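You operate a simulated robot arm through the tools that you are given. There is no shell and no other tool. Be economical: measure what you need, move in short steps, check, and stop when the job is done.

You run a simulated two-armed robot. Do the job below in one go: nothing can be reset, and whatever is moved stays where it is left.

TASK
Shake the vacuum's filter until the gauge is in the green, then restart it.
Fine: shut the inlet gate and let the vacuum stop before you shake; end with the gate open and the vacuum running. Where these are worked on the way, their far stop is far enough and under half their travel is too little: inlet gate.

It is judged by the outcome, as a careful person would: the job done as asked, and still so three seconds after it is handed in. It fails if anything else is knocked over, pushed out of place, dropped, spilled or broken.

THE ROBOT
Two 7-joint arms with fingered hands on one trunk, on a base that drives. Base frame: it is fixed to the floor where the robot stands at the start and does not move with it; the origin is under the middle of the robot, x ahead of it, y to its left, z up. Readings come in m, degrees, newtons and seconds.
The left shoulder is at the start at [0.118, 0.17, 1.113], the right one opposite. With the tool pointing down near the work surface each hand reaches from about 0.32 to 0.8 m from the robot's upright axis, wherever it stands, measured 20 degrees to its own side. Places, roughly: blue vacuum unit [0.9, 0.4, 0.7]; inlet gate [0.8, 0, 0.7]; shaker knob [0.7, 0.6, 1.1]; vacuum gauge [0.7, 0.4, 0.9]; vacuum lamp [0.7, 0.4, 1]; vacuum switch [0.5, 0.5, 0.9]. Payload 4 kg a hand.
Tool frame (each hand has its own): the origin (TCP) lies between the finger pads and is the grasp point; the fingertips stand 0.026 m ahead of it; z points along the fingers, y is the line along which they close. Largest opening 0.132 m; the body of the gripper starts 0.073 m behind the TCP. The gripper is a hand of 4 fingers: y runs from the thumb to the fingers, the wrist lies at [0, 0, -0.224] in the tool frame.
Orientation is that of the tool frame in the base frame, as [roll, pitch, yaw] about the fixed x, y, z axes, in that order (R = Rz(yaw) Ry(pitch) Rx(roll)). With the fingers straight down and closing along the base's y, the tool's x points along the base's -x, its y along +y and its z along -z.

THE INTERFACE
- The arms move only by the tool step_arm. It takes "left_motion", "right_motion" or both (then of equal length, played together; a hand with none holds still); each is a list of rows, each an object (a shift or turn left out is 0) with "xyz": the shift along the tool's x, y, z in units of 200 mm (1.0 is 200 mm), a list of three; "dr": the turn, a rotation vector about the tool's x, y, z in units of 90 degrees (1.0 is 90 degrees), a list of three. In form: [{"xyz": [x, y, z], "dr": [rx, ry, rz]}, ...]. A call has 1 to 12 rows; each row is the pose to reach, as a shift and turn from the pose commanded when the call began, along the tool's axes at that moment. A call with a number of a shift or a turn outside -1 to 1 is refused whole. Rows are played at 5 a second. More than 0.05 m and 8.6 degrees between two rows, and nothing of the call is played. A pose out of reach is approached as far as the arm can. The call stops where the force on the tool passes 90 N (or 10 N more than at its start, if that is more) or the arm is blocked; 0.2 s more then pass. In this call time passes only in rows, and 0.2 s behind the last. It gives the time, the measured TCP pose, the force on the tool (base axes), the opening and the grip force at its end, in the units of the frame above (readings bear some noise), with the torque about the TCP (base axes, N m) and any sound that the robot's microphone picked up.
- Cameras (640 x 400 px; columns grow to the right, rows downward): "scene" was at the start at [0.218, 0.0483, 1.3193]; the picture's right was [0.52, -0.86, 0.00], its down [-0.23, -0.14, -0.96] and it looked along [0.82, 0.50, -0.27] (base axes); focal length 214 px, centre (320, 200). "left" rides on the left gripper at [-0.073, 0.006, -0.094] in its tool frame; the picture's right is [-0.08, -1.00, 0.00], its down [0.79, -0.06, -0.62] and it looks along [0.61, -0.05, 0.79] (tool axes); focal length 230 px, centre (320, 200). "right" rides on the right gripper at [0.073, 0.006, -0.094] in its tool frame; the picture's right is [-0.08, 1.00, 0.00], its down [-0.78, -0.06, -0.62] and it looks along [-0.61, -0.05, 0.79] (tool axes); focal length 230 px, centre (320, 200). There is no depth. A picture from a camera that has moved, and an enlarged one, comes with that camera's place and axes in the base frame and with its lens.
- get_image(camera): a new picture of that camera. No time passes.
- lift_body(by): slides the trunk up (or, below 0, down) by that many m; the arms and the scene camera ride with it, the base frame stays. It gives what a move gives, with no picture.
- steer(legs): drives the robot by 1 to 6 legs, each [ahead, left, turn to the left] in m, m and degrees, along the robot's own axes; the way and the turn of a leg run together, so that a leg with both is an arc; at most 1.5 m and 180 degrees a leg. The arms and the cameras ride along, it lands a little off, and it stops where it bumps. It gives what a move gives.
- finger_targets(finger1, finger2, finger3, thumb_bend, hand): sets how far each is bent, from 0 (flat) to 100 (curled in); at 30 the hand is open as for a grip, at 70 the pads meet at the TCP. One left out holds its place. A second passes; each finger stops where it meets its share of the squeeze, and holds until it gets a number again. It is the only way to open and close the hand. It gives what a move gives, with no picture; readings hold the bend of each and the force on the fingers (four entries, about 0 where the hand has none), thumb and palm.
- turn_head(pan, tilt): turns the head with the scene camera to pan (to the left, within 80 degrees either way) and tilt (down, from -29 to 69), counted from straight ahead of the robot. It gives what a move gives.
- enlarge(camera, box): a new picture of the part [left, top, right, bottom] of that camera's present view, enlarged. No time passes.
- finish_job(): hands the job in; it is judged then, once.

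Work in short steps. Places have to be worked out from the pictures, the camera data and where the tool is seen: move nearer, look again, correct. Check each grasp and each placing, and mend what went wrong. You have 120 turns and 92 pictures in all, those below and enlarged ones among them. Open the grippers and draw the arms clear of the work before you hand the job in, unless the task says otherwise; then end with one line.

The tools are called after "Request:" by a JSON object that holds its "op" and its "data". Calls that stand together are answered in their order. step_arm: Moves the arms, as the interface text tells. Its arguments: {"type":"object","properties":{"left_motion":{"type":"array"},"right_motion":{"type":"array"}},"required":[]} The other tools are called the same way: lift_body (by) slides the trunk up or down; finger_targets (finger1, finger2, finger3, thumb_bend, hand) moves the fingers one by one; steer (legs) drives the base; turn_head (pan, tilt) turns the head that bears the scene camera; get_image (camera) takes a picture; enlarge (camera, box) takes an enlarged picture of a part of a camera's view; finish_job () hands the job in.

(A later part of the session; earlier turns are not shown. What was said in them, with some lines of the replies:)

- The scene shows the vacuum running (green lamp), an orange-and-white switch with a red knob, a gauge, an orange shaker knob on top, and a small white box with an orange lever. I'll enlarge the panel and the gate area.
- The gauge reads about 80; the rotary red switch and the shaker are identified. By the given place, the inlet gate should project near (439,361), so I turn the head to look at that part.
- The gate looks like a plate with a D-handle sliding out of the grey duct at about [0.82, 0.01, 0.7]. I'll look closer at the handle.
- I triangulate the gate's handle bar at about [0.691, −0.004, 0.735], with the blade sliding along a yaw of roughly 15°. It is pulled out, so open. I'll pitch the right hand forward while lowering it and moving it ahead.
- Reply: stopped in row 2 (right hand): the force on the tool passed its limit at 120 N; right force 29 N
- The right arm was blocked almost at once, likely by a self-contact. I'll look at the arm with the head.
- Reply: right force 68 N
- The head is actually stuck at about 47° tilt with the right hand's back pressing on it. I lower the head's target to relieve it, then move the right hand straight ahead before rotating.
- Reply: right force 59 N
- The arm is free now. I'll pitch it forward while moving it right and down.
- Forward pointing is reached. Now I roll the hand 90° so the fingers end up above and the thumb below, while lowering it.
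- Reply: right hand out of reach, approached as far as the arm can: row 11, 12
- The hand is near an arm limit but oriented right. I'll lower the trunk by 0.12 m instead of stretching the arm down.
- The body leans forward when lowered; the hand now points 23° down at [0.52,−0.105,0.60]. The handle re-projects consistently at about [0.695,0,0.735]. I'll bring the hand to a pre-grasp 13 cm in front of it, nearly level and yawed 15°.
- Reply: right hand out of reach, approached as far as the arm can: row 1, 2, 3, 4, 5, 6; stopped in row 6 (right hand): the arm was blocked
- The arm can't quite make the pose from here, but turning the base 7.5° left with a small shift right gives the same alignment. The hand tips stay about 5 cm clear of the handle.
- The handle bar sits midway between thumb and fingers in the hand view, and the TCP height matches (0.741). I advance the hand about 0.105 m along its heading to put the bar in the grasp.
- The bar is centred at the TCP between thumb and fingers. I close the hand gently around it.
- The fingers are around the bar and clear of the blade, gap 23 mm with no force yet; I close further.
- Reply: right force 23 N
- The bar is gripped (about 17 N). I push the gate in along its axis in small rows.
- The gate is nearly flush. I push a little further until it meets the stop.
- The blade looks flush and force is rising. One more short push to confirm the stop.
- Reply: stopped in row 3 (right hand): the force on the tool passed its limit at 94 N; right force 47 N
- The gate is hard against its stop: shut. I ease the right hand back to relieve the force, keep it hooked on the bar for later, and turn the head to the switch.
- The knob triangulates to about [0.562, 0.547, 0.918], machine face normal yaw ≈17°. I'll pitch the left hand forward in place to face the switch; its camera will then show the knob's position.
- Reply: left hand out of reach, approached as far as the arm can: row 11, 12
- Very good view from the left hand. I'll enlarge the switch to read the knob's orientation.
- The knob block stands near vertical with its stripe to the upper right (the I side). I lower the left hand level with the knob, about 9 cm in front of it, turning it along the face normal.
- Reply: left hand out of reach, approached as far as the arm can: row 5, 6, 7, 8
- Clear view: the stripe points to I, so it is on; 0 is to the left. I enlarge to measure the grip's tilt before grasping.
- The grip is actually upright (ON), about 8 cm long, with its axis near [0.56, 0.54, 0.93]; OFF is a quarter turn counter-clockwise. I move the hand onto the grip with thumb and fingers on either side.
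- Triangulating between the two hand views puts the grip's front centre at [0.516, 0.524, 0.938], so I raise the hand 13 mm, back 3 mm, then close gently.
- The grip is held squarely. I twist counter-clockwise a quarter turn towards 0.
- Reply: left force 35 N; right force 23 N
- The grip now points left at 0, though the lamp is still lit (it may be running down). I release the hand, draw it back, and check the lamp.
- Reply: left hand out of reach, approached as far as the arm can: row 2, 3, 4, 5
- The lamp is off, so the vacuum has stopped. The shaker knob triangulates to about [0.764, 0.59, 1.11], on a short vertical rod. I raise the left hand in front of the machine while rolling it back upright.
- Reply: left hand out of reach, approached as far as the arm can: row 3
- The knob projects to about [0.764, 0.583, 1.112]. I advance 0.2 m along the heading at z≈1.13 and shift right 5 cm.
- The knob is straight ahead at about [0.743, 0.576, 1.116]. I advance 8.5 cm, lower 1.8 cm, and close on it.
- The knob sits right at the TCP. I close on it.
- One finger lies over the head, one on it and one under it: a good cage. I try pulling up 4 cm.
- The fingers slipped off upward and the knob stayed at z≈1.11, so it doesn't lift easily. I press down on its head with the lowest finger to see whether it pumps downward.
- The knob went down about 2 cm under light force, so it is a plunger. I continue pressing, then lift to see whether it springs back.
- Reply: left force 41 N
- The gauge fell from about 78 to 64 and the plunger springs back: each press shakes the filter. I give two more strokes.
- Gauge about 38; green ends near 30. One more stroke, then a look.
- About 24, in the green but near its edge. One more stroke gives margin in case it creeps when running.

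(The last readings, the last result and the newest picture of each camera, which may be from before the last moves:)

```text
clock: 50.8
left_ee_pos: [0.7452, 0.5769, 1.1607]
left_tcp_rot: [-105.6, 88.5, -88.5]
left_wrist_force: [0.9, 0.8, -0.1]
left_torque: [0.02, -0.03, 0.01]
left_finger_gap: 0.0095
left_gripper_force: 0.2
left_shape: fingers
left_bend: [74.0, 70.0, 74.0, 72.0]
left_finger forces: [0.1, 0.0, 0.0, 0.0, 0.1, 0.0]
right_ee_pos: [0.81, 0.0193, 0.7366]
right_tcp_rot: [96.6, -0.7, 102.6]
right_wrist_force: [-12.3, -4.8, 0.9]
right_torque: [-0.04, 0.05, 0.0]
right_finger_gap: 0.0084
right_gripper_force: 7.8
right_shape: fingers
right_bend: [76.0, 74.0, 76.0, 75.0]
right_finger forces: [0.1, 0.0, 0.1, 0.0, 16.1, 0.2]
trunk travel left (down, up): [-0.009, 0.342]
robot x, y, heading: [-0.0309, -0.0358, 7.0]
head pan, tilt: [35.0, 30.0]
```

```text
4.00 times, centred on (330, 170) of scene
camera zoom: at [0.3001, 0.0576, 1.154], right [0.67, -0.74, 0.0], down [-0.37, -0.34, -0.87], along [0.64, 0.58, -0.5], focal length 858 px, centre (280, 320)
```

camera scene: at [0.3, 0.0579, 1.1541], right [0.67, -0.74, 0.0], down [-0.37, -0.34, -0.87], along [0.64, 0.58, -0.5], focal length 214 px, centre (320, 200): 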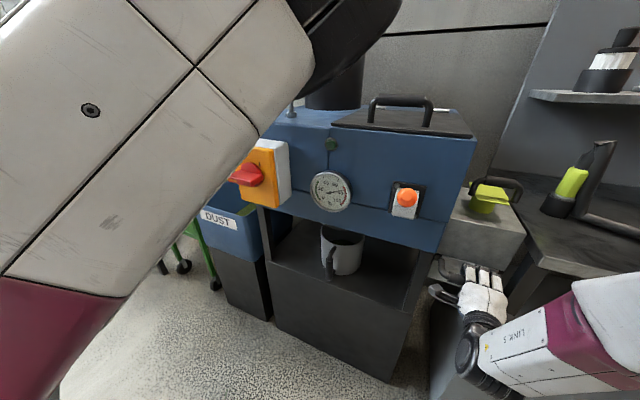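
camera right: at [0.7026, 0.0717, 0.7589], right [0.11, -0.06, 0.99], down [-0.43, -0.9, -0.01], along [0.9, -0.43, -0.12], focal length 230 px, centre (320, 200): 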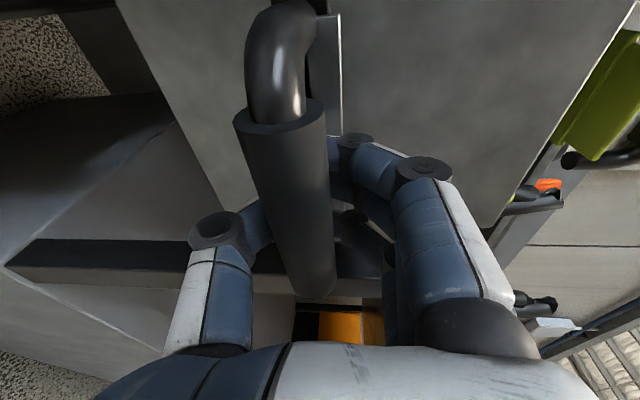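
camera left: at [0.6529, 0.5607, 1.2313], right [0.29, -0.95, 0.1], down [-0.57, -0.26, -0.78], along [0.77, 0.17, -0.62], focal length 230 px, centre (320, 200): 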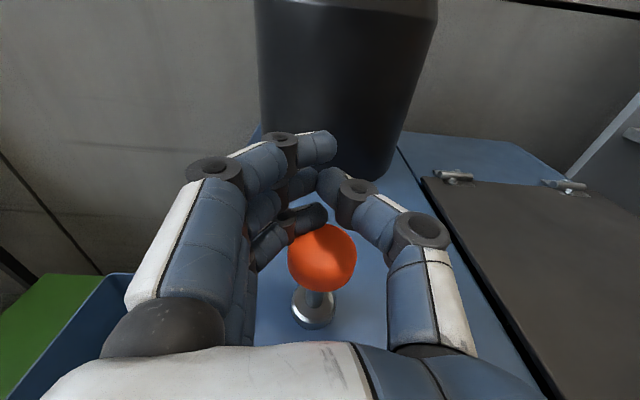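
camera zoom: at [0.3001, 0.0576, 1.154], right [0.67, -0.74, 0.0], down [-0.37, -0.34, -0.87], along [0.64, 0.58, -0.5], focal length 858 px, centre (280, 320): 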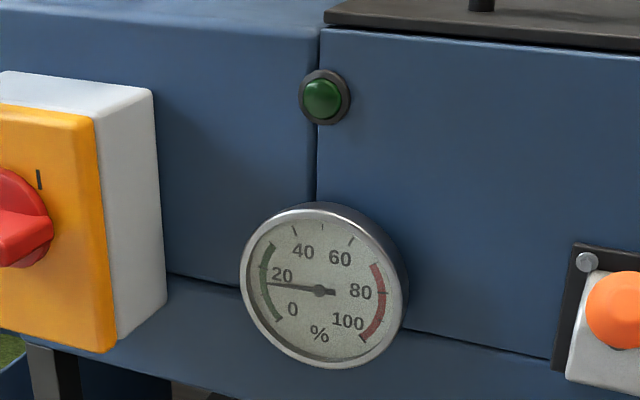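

Gauge about 15, well in the green. I withdraw the left hand upward and back from the shaker, then open it.

Request:
{"op": "step_arm", "data": {"left_motion": [{"xyz": [-0.05, 0, 0]}, {"xyz": [-0.08, 0, -0.15]}, {"xyz": [-0.08, 0, -0.32]}, {"xyz": [-0.08, 0, -0.5]}, {"xyz": [-0.08, 0, -0.68]}, {"xyz": [-0.08, 0, -0.85]}, {"xyz": [-0.08, 0, -1.0]}]}}

Request:
{"op": "step_arm", "data": {"left_motion": [{"xyz": [0, 0, -0.12], "dr": [0, 0, -0.083]}, {"xyz": [0, 0, -0.25], "dr": [0, 0, -0.167]}, {"xyz": [0, 0, -0.37], "dr": [0, 0, -0.25]}, {"xyz": [0, 0, -0.5], "dr": [0, 0, -0.333]}, {"xyz": [0, 0, -0.5], "dr": [0, 0, -0.417]}, {"xyz": [0, 0, -0.5], "dr": [0, 0, -0.5]}, {"xyz": [0, 0, -0.5], "dr": [0, 0, -0.583]}, {"xyz": [0, 0, -0.5], "dr": [0, 0, -0.667]}, {"xyz": [0, 0, -0.5], "dr": [0, 0, -0.75]}, {"xyz": [0, 0, -0.5], "dr": [0, 0, -0.833]}, {"xyz": [0, 0, -0.5], "dr": [0, 0, -0.917]}, {"xyz": [0, 0, -0.5], "dr": [0, 0, -1]}]}}

Request:
{"op": "finger_targets", "data": {"hand": "left", "finger1": 30, "finger2": 30, "finger3": 30, "thumb_bend": 30}}

Request:
{"op": "get_image", "data": {"camera": "left"}}

```text
clock: 52.6
left_ee_pos: [0.5315, 0.5492, 1.1708]
left_tcp_rot: [-92.4, 86.3, -71.9]
left_wrist_force: [0.0, 0.4, -0.4]
left_torque: [0.04, -0.02, -0.04]
left_finger_gap: 0.0089
left_gripper_force: 0.1
left_shape: fingers
left_bend: [74.0, 70.0, 74.0, 72.0]
left_finger forces: [0.0, 0.0, 0.1, 0.0, 0.0, 0.1]
right_ee_pos: [0.8093, 0.0195, 0.7375]
right_tcp_rot: [96.4, -0.6, 102.5]
right_wrist_force: [-10.0, 0.3, 5.8]
right_torque: [0.04, -0.15, 0.11]
right_finger_gap: 0.0083
right_gripper_force: 9.1
right_shape: fingers
right_bend: [76.0, 75.0, 76.0, 75.0]
right_finger forces: [0.1, 17.9, 0.0, 0.1, 0.0, 0.1]
trunk travel left (down, up): [-0.009, 0.342]
robot x, y, heading: [-0.0229, -0.0359, 7.4]
head pan, tilt: [35.0, 30.0]
stopped in row 7 (left hand): the arm was blocked; the commanded pose is now the measured one
```

```text
clock: 55.2
left_ee_pos: [0.4356, 0.5186, 1.1701]
left_tcp_rot: [-90.3, -4.4, -69.0]
left_wrist_force: [-0.3, -0.1, -0.6]
left_torque: [-0.01, 0.03, -0.01]
left_finger_gap: 0.0092
left_gripper_force: 0.0
left_shape: fingers
left_bend: [74.0, 70.0, 74.0, 72.0]
left_finger forces: [0.1, 0.0, 0.1, 0.0, 0.1, 0.0]
right_ee_pos: [0.8105, 0.0203, 0.7382]
right_tcp_rot: [96.5, -0.5, 102.6]
right_wrist_force: [-9.9, -3.0, 7.3]
right_torque: [0.1, -0.21, 0.04]
right_finger_gap: 0.008
right_gripper_force: 10.2
right_shape: fingers
right_bend: [76.0, 75.0, 76.0, 75.0]
right_finger forces: [0.1, 19.7, 0.0, 0.0, 0.0, 0.0]
trunk travel left (down, up): [-0.009, 0.342]
robot x, y, heading: [-0.0246, -0.0352, 7.3]
head pan, tilt: [35.0, 30.0]
```

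```text
clock: 56.2
left_ee_pos: [0.4346, 0.5194, 1.1701]
left_tcp_rot: [-90.3, -4.3, -69.0]
left_wrist_force: [-0.7, -0.5, -1.0]
left_torque: [0.01, 0.02, -0.02]
left_finger_gap: 0.1355
left_gripper_force: 0.1
left_shape: fingers
left_bend: [30.0, 30.0, 30.0, 30.0]
left_finger forces: [0.0, 0.0, 0.0, 0.0, 0.1, 0.0]
right_ee_pos: [0.8089, 0.0193, 0.7389]
right_tcp_rot: [96.5, -0.6, 102.6]
right_wrist_force: [-10.3, -3.5, 6.0]
right_torque: [0.07, -0.22, 0.02]
right_finger_gap: 0.0082
right_gripper_force: 9.6
right_shape: fingers
right_bend: [76.0, 75.0, 76.0, 75.0]
right_finger forces: [0.0, 19.8, 0.1, 0.0, 0.0, 0.0]
trunk travel left (down, up): [-0.009, 0.342]
robot x, y, heading: [-0.0305, -0.0341, 7.2]
head pan, tilt: [35.0, 30.0]
```

```text
37 pictures are left
camera left: at [0.3215, 0.5526, 1.1594], right [-0.05, 0.14, 0.99], down [-0.3, -0.95, 0.12], along [0.95, -0.29, 0.09], focal length 230 px, centre (320, 200)
```

left: 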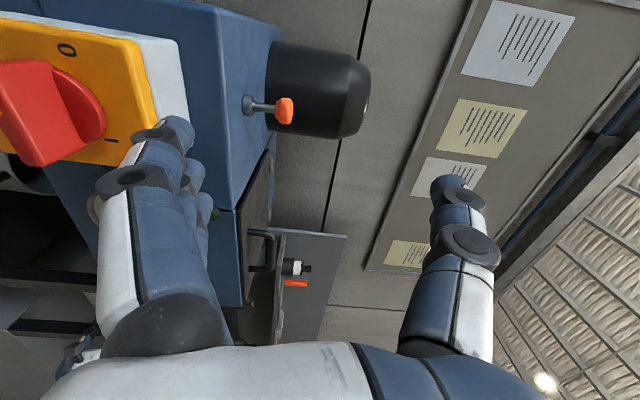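

The hand is rolled and open. I lower it to in front of the now-horizontal grip, trimming the angle.

Request:
{"op": "step_arm", "data": {"left_motion": [{"xyz": [0, 0.2, 0], "dr": [0, 0.01, 0.008]}, {"xyz": [0, 0.4, 0], "dr": [0, 0.02, 0.016]}, {"xyz": [0, 0.6, 0], "dr": [0, 0.03, 0.024]}, {"xyz": [0, 0.8, 0], "dr": [0, 0.044, 0.033]}, {"xyz": [0, 0.97, 0], "dr": [0, 0.044, 0.033]}]}}

Request:
{"op": "get_image", "data": {"camera": "left"}}

```text
clock: 57.4
left_ee_pos: [0.4588, 0.5347, 0.9826]
left_tcp_rot: [-89.8, -0.4, -73.9]
left_wrist_force: [-1.0, -0.2, 0.5]
left_torque: [-0.01, -0.01, 0.01]
left_finger_gap: 0.1357
left_gripper_force: 0.1
left_shape: fingers
left_bend: [30.0, 30.0, 30.0, 30.0]
left_finger forces: [0.0, 0.0, 0.0, 0.0, 0.0, 0.0]
left hand out of reach, approached as far as the arm can: row 2, 3, 4, 5
right_ee_pos: [0.81, 0.0195, 0.7378]
right_tcp_rot: [96.5, -0.6, 102.6]
right_wrist_force: [-8.8, -1.3, 5.8]
right_torque: [0.09, -0.17, 0.09]
right_finger_gap: 0.0081
right_gripper_force: 8.9
right_shape: fingers
right_bend: [76.0, 76.0, 76.0, 75.0]
right_finger forces: [0.0, 17.6, 0.0, 0.1, 0.1, 0.1]
trunk travel left (down, up): [-0.009, 0.342]
robot x, y, heading: [-0.0307, -0.0366, 7.3]
head pan, tilt: [35.0, 30.0]
```

```text
36 pictures are left
camera left: at [0.349, 0.5788, 0.977], right [-0.02, 0.08, 1.0], down [-0.38, -0.92, 0.07], along [0.93, -0.37, 0.05], focal length 230 px, centre (320, 200)
```

left: 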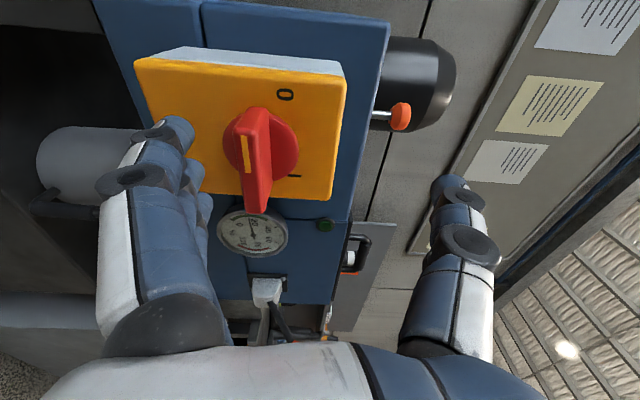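

Aligned; I lower 4 cm and advance onto the grip with the small sideways correction.

Request:
{"op": "step_arm", "data": {"left_motion": [{"xyz": [0.03, 0.1, 0]}, {"xyz": [0.08, 0.21, 0.02]}, {"xyz": [0.12, 0.21, 0.12]}, {"xyz": [0.12, 0.21, 0.22]}, {"xyz": [0.12, 0.21, 0.3]}]}}

Request:
{"op": "get_image", "data": {"camera": "left"}}

```text
clock: 58.6
left_ee_pos: [0.5227, 0.5281, 0.938]
left_tcp_rot: [-89.9, -0.5, -73.9]
left_wrist_force: [-0.2, -0.3, 0.0]
left_torque: [0.02, -0.04, -0.01]
left_finger_gap: 0.1358
left_gripper_force: 0.1
left_shape: fingers
left_bend: [30.0, 30.0, 30.0, 30.0]
left_finger forces: [0.0, 0.1, 0.0, 0.1, 0.0, 0.1]
left hand out of reach, approached as far as the arm can: row 1, 2
right_ee_pos: [0.8098, 0.019, 0.738]
right_tcp_rot: [96.5, -0.7, 102.6]
right_wrist_force: [-11.3, -4.1, 6.1]
right_torque: [0.02, -0.12, 0.0]
right_finger_gap: 0.008
right_gripper_force: 8.9
right_shape: fingers
right_bend: [76.0, 75.0, 76.0, 75.0]
right_finger forces: [0.0, 18.5, 0.1, 0.0, 0.0, 0.0]
trunk travel left (down, up): [-0.009, 0.342]
robot x, y, heading: [-0.0297, -0.0358, 7.2]
head pan, tilt: [35.0, 30.0]
```

```text
35 pictures are left
camera left: at [0.4122, 0.5724, 0.9325], right [-0.02, 0.08, 1.0], down [-0.37, -0.93, 0.07], along [0.93, -0.37, 0.05], focal length 230 px, centre (320, 200)
```

left: 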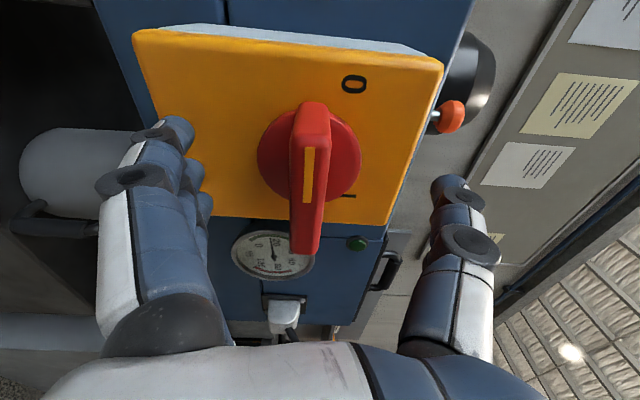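

Same grasp pose as before. I close on the grip and twist clockwise a quarter turn back to I.

Request:
{"op": "finger_targets", "data": {"hand": "left", "finger1": 78, "finger2": 78, "finger3": 78, "thumb_bend": 78}}

Request:
{"op": "step_arm", "data": {"left_motion": [{"dr": [0, 0, 0.083]}, {"dr": [0, 0, 0.167]}, {"dr": [0, 0, 0.25]}, {"dr": [0, 0, 0.333]}, {"dr": [0, 0, 0.417]}, {"dr": [0, 0, 0.5]}, {"dr": [0, 0, 0.583]}, {"dr": [0, 0, 0.667]}, {"dr": [0, 0, 0.75]}, {"dr": [0, 0, 0.833]}, {"dr": [0, 0, 0.917]}, {"dr": [0, 0, 1]}]}}

Request:
{"op": "get_image", "data": {"camera": "left"}}

```text
clock: 59.6
left_ee_pos: [0.5233, 0.5295, 0.9365]
left_tcp_rot: [-90.2, -0.4, -73.9]
left_wrist_force: [6.1, 1.2, -13.3]
left_torque: [-0.1, 0.37, 0.01]
left_finger_gap: 0.0233
left_gripper_force: 17.1
left_shape: fingers
left_bend: [63.0, 63.0, 63.0, 69.0]
left_finger forces: [8.0, 8.1, 8.1, 0.0, 10.1, 0.0]
right_ee_pos: [0.8095, 0.019, 0.738]
right_tcp_rot: [96.5, -0.7, 102.6]
right_wrist_force: [-16.3, -7.6, 8.5]
right_torque: [0.14, -0.26, 0.02]
right_finger_gap: 0.0079
right_gripper_force: 12.2
right_shape: fingers
right_bend: [76.0, 76.0, 76.0, 75.0]
right_finger forces: [0.1, 24.6, 0.1, 0.1, 0.0, 0.0]
trunk travel left (down, up): [-0.009, 0.342]
robot x, y, heading: [-0.0278, -0.0348, 7.1]
head pan, tilt: [35.0, 30.0]
```

```text
clock: 62.2
left_ee_pos: [0.525, 0.5285, 0.9374]
left_tcp_rot: [-98.9, 89.6, -82.7]
left_wrist_force: [-2.1, -15.0, -16.1]
left_torque: [-0.06, 0.36, -0.35]
left_finger_gap: 0.0239
left_gripper_force: 17.5
left_shape: fingers
left_bend: [65.0, 66.0, 67.0, 70.0]
left_finger forces: [4.1, 3.5, 3.2, 0.0, 23.8, 0.0]
right_ee_pos: [0.8099, 0.0188, 0.7372]
right_tcp_rot: [96.4, -0.6, 102.6]
right_wrist_force: [-14.4, -1.3, 6.6]
right_torque: [0.1, -0.18, 0.12]
right_finger_gap: 0.0082
right_gripper_force: 10.5
right_shape: fingers
right_bend: [76.0, 76.0, 76.0, 75.0]
right_finger forces: [0.0, 20.6, 0.1, 0.0, 0.0, 0.0]
trunk travel left (down, up): [-0.009, 0.342]
robot x, y, heading: [-0.0284, -0.0363, 7.2]
head pan, tilt: [35.0, 30.0]
```

```text
34 pictures are left
camera left: at [0.4333, 0.5093, 1.0112], right [0.28, -0.96, 0.08], down [-0.58, -0.23, -0.78], along [0.77, 0.17, -0.62], focal length 230 px, centre (320, 200)
```

left: 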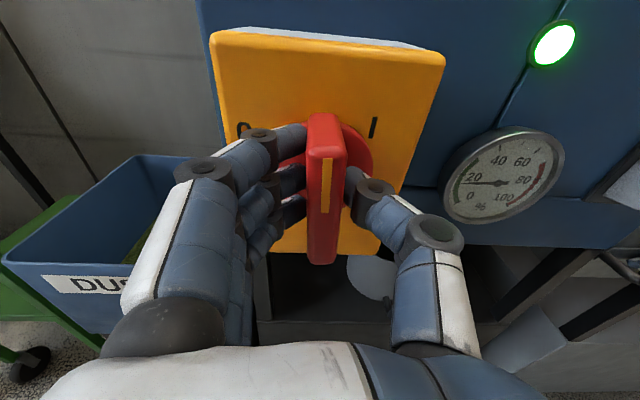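

The lamp is green and the gauge is still in the green. I release the grip, draw the left hand straight back, and turn the head to the gate.

Request:
{"op": "finger_targets", "data": {"hand": "left", "finger1": 30, "finger2": 30, "finger3": 30, "thumb_bend": 30}}

Request:
{"op": "step_arm", "data": {"left_motion": [{"xyz": [0, 0, -0.12]}, {"xyz": [0, 0, -0.24]}, {"xyz": [0, 0, -0.35]}]}}

Request:
{"op": "turn_head", "data": {"pan": 0, "tilt": 50}}

Request:
{"op": "enlarge", "data": {"camera": "scene", "box": [220, 100, 420, 225]}}

```text
clock: 63.2
left_ee_pos: [0.5235, 0.5297, 0.9392]
left_tcp_rot: [-79.7, 89.6, -63.7]
left_wrist_force: [-0.4, 0.5, 0.0]
left_torque: [0.0, -0.01, 0.0]
left_finger_gap: 0.136
left_gripper_force: 0.1
left_shape: fingers
left_bend: [30.0, 30.0, 30.0, 30.0]
left_finger forces: [0.1, 0.0, 0.0, 0.0, 0.0, 0.0]
right_ee_pos: [0.8091, 0.0196, 0.7393]
right_tcp_rot: [96.4, -0.5, 102.6]
right_wrist_force: [-10.9, -4.2, 7.4]
right_torque: [0.03, -0.17, 0.02]
right_finger_gap: 0.0084
right_gripper_force: 10.6
right_shape: fingers
right_bend: [76.0, 75.0, 76.0, 75.0]
right_finger forces: [0.0, 20.3, 0.0, 0.0, 0.0, 0.1]
trunk travel left (down, up): [-0.009, 0.342]
robot x, y, heading: [-0.0271, -0.0362, 7.4]
head pan, tilt: [35.0, 30.0]
```

```text
clock: 64.0
left_ee_pos: [0.4638, 0.527, 0.9343]
left_tcp_rot: [-81.5, 89.6, -65.5]
left_wrist_force: [-0.4, 0.2, 0.5]
left_torque: [0.03, -0.01, 0.02]
left_finger_gap: 0.1358
left_gripper_force: 0.1
left_shape: fingers
left_bend: [30.0, 30.0, 30.0, 30.0]
left_finger forces: [0.0, 0.0, 0.0, 0.0, 0.0, 0.0]
left hand out of reach, approached as far as the arm can: row 2, 3
right_ee_pos: [0.809, 0.0191, 0.7378]
right_tcp_rot: [96.5, -0.6, 102.6]
right_wrist_force: [-10.1, -3.6, 5.3]
right_torque: [0.04, -0.14, 0.03]
right_finger_gap: 0.0082
right_gripper_force: 8.9
right_shape: fingers
right_bend: [76.0, 76.0, 76.0, 75.0]
right_finger forces: [0.0, 18.5, 0.0, 0.0, 0.0, 0.0]
trunk travel left (down, up): [-0.009, 0.342]
robot x, y, heading: [-0.0274, -0.0346, 7.4]
head pan, tilt: [35.0, 30.0]
```

```text
clock: 65.0
left_ee_pos: [0.4651, 0.5272, 0.9345]
left_tcp_rot: [-80.5, 89.6, -64.5]
left_wrist_force: [-0.6, -0.5, -0.9]
left_torque: [0.02, -0.03, -0.02]
left_finger_gap: 0.1358
left_gripper_force: 0.0
left_shape: fingers
left_bend: [30.0, 30.0, 30.0, 30.0]
left_finger forces: [0.0, 0.0, 0.0, 0.0, 0.0, 0.0]
right_ee_pos: [0.8099, 0.0188, 0.7392]
right_tcp_rot: [96.5, -0.6, 102.6]
right_wrist_force: [-10.1, -4.2, 6.3]
right_torque: [0.06, -0.14, 0.03]
right_finger_gap: 0.0081
right_gripper_force: 9.3
right_shape: fingers
right_bend: [76.0, 76.0, 76.0, 75.0]
right_finger forces: [0.0, 18.5, 0.0, 0.0, 0.0, 0.0]
trunk travel left (down, up): [-0.009, 0.342]
robot x, y, heading: [-0.0241, -0.0342, 7.1]
head pan, tilt: [0.0, 50.0]
```

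```text
3.20 times, centred on (320, 162) of scene
camera zoom: at [0.3091, 0.0067, 1.1248], right [0.13, -0.99, 0.0], down [-0.76, -0.1, -0.64], along [0.64, 0.08, -0.76], focal length 686 px, centre (320, 320)
```

zoom: 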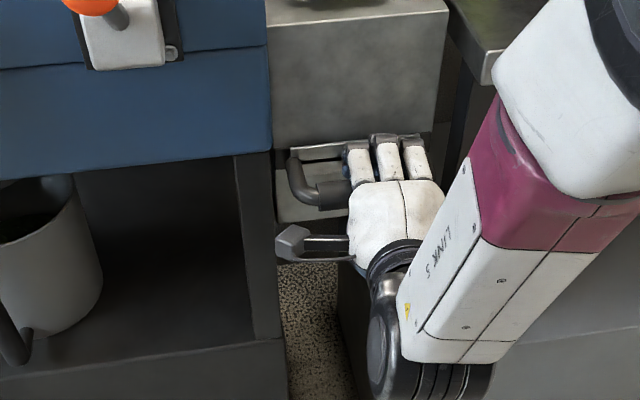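

The fingers are still hooked around the bar. I pull the gate out along its axis.

Request:
{"op": "step_arm", "data": {"right_motion": [{"xyz": [0, -0.008, -0.07]}, {"xyz": [0, -0.015, -0.14]}, {"xyz": [0, -0.022, -0.21]}, {"xyz": [0, -0.03, -0.28]}, {"xyz": [0, -0.036, -0.34]}, {"xyz": [0, -0.042, -0.4]}, {"xyz": [0, -0.048, -0.46]}, {"xyz": [0, -0.054, -0.52]}, {"xyz": [0, -0.06, -0.58]}]}}

Request:
{"op": "enlarge", "data": {"camera": "scene", "box": [220, 100, 420, 225]}}

```text
clock: 67.0
left_ee_pos: [0.4666, 0.5276, 0.9333]
left_tcp_rot: [-100.2, 89.6, -84.0]
left_wrist_force: [-0.3, -0.1, -0.6]
left_torque: [-0.03, -0.02, -0.02]
left_finger_gap: 0.1359
left_gripper_force: 0.1
left_shape: fingers
left_bend: [30.0, 30.0, 30.0, 30.0]
left_finger forces: [0.0, 0.0, 0.0, 0.1, 0.0, 0.1]
right_ee_pos: [0.6968, -0.0065, 0.739]
right_tcp_rot: [96.5, -0.6, 102.7]
right_wrist_force: [7.4, -0.8, -3.2]
right_torque: [0.0, -0.05, 0.09]
right_finger_gap: 0.0086
right_gripper_force: 3.1
right_shape: fingers
right_bend: [76.0, 74.0, 75.0, 73.0]
right_finger forces: [0.1, 0.1, 3.3, 0.0, 3.3, 0.1]
trunk travel left (down, up): [-0.009, 0.342]
robot x, y, heading: [-0.026, -0.0372, 7.4]
head pan, tilt: [0.0, 50.0]
```

```text
3.20 times, centred on (320, 162) of scene
camera zoom: at [0.3116, 0.0072, 1.1239], right [0.13, -0.99, 0.0], down [-0.76, -0.1, -0.64], along [0.64, 0.08, -0.77], focal length 686 px, centre (320, 320)
```

zoom: 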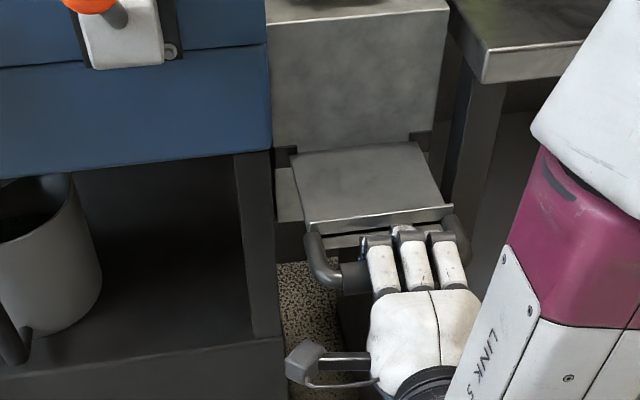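

The blade is back at its original out position. I pull slightly more to confirm the far stop.

Request:
{"op": "step_arm", "data": {"right_motion": [{"xyz": [0, -0.003, -0.04]}, {"xyz": [0, -0.006, -0.08]}]}}

Request:
{"op": "enlarge", "data": {"camera": "scene", "box": [220, 100, 420, 225]}}

```text
clock: 67.6
left_ee_pos: [0.4712, 0.528, 0.9295]
left_tcp_rot: [-129.3, 89.5, -113.2]
left_wrist_force: [0.0, 0.0, 0.2]
left_torque: [0.0, 0.02, -0.01]
left_finger_gap: 0.1359
left_gripper_force: 0.0
left_shape: fingers
left_bend: [30.0, 30.0, 30.0, 30.0]
left_finger forces: [0.0, 0.0, 0.0, 0.1, 0.0, 0.0]
right_ee_pos: [0.6878, -0.009, 0.7371]
right_tcp_rot: [96.4, -0.6, 102.6]
right_wrist_force: [59.9, 17.6, -10.4]
right_torque: [-0.08, 0.41, 0.24]
right_finger_gap: 0.0114
right_gripper_force: 24.7
right_shape: fingers
right_bend: [72.0, 72.0, 67.0, 71.0]
right_finger forces: [12.0, 9.5, 14.8, 0.0, 11.4, 0.0]
trunk travel left (down, up): [-0.009, 0.342]
robot x, y, heading: [-0.0264, -0.0336, 7.3]
head pan, tilt: [0.0, 50.0]
```

```text
3.20 times, centred on (320, 162) of scene
camera zoom: at [0.3166, 0.0089, 1.1223], right [0.13, -0.99, 0.0], down [-0.76, -0.1, -0.64], along [0.63, 0.08, -0.77], focal length 686 px, centre (320, 320)
```

zoom: 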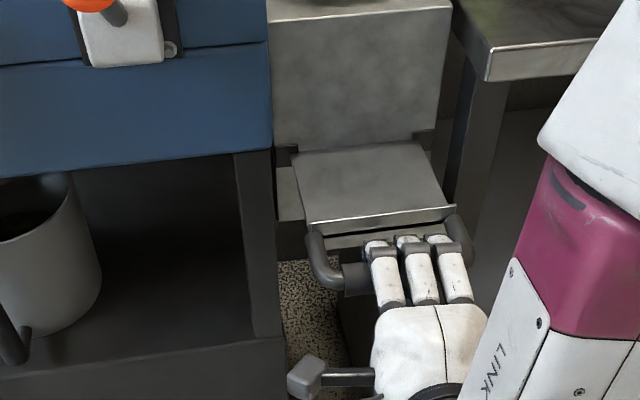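

It is at the stop (60 N). I ease the pull and open the right hand.

Request:
{"op": "step_arm", "data": {"right_motion": [{"xyz": [0, 0.003, 0.04]}, {"xyz": [0, 0.006, 0.06]}]}}

Request:
{"op": "finger_targets", "data": {"hand": "right", "finger1": 30, "finger2": 30, "finger3": 30, "thumb_bend": 30}}

Request:
{"op": "get_image", "data": {"camera": "right"}}

```text
clock: 68.2
left_ee_pos: [0.4648, 0.5268, 0.9332]
left_tcp_rot: [-98.1, 89.6, -82.0]
left_wrist_force: [0.2, -0.4, 0.5]
left_torque: [0.02, -0.01, 0.0]
left_finger_gap: 0.1358
left_gripper_force: 0.0
left_shape: fingers
left_bend: [30.0, 30.0, 30.0, 30.0]
left_finger forces: [0.0, 0.0, 0.0, 0.0, 0.1, 0.0]
right_ee_pos: [0.691, -0.0077, 0.7368]
right_tcp_rot: [96.7, -0.6, 102.6]
right_wrist_force: [8.0, 1.9, -4.5]
right_torque: [-0.02, 0.04, -0.04]
right_finger_gap: 0.0098
right_gripper_force: 8.9
right_shape: fingers
right_bend: [74.0, 74.0, 71.0, 72.0]
right_finger forces: [4.7, 0.0, 4.0, 0.0, 8.6, 0.1]
trunk travel left (down, up): [-0.009, 0.342]
robot x, y, heading: [-0.0287, -0.0374, 7.3]
head pan, tilt: [0.0, 50.0]
```

```text
clock: 69.2
left_ee_pos: [0.4654, 0.5265, 0.9326]
left_tcp_rot: [-91.4, 89.6, -75.2]
left_wrist_force: [0.0, -0.6, -0.2]
left_torque: [-0.01, 0.04, 0.02]
left_finger_gap: 0.136
left_gripper_force: 0.1
left_shape: fingers
left_bend: [30.0, 30.0, 30.0, 30.0]
left_finger forces: [0.0, 0.0, 0.0, 0.0, 0.1, 0.0]
right_ee_pos: [0.6923, -0.0073, 0.7387]
right_tcp_rot: [96.6, -0.5, 102.7]
right_wrist_force: [0.5, 0.0, 0.7]
right_torque: [-0.03, 0.03, 0.0]
right_finger_gap: 0.1356
right_gripper_force: 0.2
right_shape: fingers
right_bend: [30.0, 30.0, 30.0, 30.0]
right_finger forces: [0.0, 0.0, 0.0, 0.0, 0.0, 0.0]
trunk travel left (down, up): [-0.009, 0.342]
robot x, y, heading: [-0.0224, -0.0359, 7.5]
head pan, tilt: [0.0, 50.0]
```

```text
30 pictures are left
camera right: at [0.5877, 0.0437, 0.7565], right [0.13, -0.06, 0.99], down [-0.43, -0.9, 0.0], along [0.89, -0.43, -0.14], focal length 230 px, centre (320, 200)
```

right: 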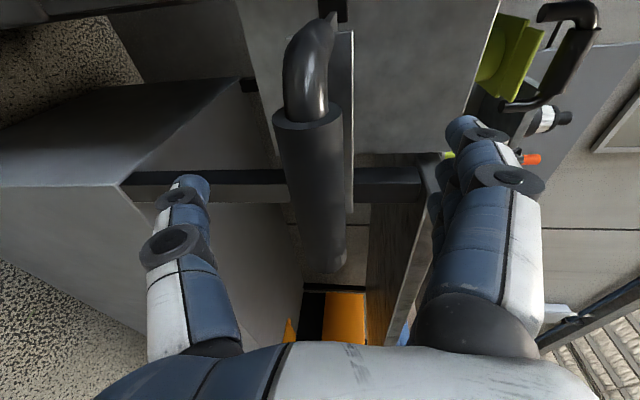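

Both hands are open and free of the bar. I drive the base straight back along the machine's axis to carry both hands clear, then look.

Request:
{"op": "steer", "data": {"legs": [[-0.25, -0.03, 0]]}}

Request:
{"op": "turn_head", "data": {"pan": 20, "tilt": 30}}

Request:
{"op": "get_image", "data": {"camera": "scene"}}

Request:
{"op": "get_image", "data": {"camera": "left"}}

```text
clock: 71.0
left_ee_pos: [0.2133, 0.4659, 0.9339]
left_tcp_rot: [-88.3, 89.6, -72.1]
left_wrist_force: [-1.0, -0.4, 0.5]
left_torque: [0.01, 0.01, -0.01]
left_finger_gap: 0.1357
left_gripper_force: 0.0
left_shape: fingers
left_bend: [30.0, 30.0, 30.0, 30.0]
left_finger forces: [0.0, 0.0, 0.0, 0.1, 0.0, 0.0]
right_ee_pos: [0.4437, -0.0669, 0.7388]
right_tcp_rot: [96.5, -0.7, 102.9]
right_wrist_force: [-0.3, 0.3, -0.7]
right_torque: [0.01, 0.0, 0.01]
right_finger_gap: 0.1356
right_gripper_force: 0.0
right_shape: fingers
right_bend: [30.0, 30.0, 30.0, 30.0]
right_finger forces: [0.0, 0.0, 0.1, 0.0, 0.2, 0.1]
trunk travel left (down, up): [-0.009, 0.342]
robot x, y, heading: [-0.2756, -0.0951, 7.6]
head pan, tilt: [0.0, 50.0]
```

```text
clock: 71.9
left_ee_pos: [0.2148, 0.4664, 0.9325]
left_tcp_rot: [-92.2, 89.6, -76.0]
left_wrist_force: [0.1, -0.3, 0.8]
left_torque: [-0.02, -0.03, 0.01]
left_finger_gap: 0.1357
left_gripper_force: 0.1
left_shape: fingers
left_bend: [30.0, 30.0, 30.0, 30.0]
left_finger forces: [0.1, 0.1, 0.0, 0.0, 0.0, 0.1]
right_ee_pos: [0.4436, -0.0658, 0.7387]
right_tcp_rot: [96.7, -0.7, 102.9]
right_wrist_force: [0.6, 0.8, -0.6]
right_torque: [0.06, 0.03, 0.01]
right_finger_gap: 0.1359
right_gripper_force: 0.1
right_shape: fingers
right_bend: [30.0, 30.0, 30.0, 30.0]
right_finger forces: [0.0, 0.1, 0.1, 0.0, 0.0, 0.0]
trunk travel left (down, up): [-0.009, 0.342]
robot x, y, heading: [-0.2752, -0.0991, 7.6]
head pan, tilt: [20.0, 30.0]
```

```text
29 pictures are left
camera scene: at [0.065, -0.0223, 1.1537], right [0.46, -0.89, 0.0], down [-0.44, -0.23, -0.87], along [0.77, 0.4, -0.5], focal length 214 px, centre (320, 200)
```

scene: 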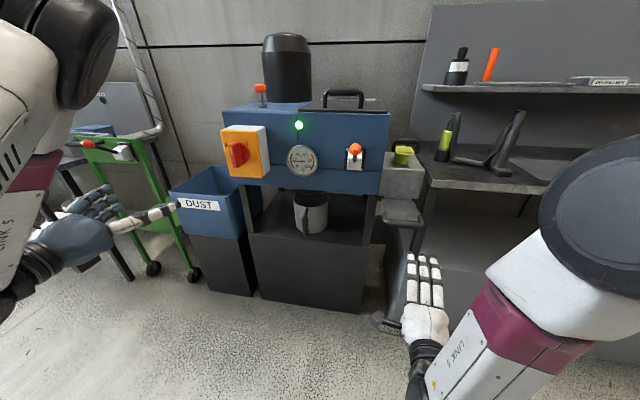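

```text
28 pictures are left
camera left: at [0.1224, 0.4464, 1.0066], right [0.28, -0.96, 0.08], down [-0.57, -0.24, -0.78], along [0.77, 0.17, -0.61], focal length 230 px, centre (320, 200)
```

left: 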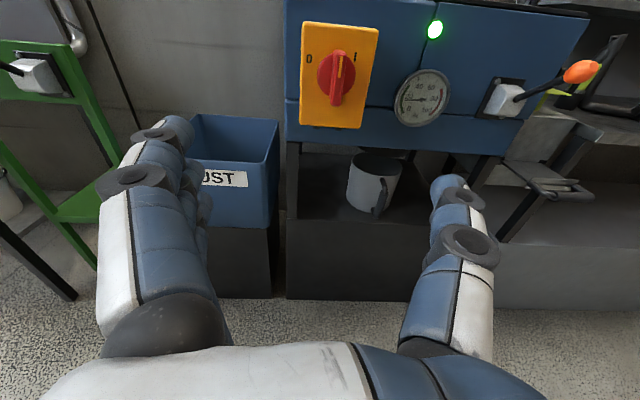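

Request:
{"op": "enlarge", "data": {"camera": "scene", "box": [220, 110, 430, 240]}}

```text
3.05 times, centred on (325, 175) of scene
camera zoom: at [0.065, -0.0223, 1.1537], right [0.46, -0.89, 0.0], down [-0.44, -0.23, -0.87], along [0.77, 0.4, -0.5], focal length 654 px, centre (305, 276)
```

zoom: 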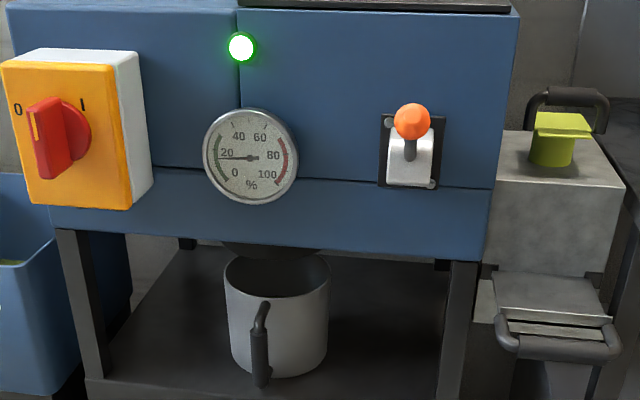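

Everything checks out: the lamp is on, the gauge is at about 17 in the green, the switch is at I and the gate is out at its stop. Both hands are open and clear, so I hand the job in.

Request:
{"op": "finish_job", "data": {}}

```text
The job is handed in.
```

I shut the inlet gate, switched the vacuum off and waited for its lamp to go out. I then shook the filter until the gauge dropped from about 78 to about 15. The vacuum is running again with the gate fully open, and the last picture shows the gauge in the green at about 17.
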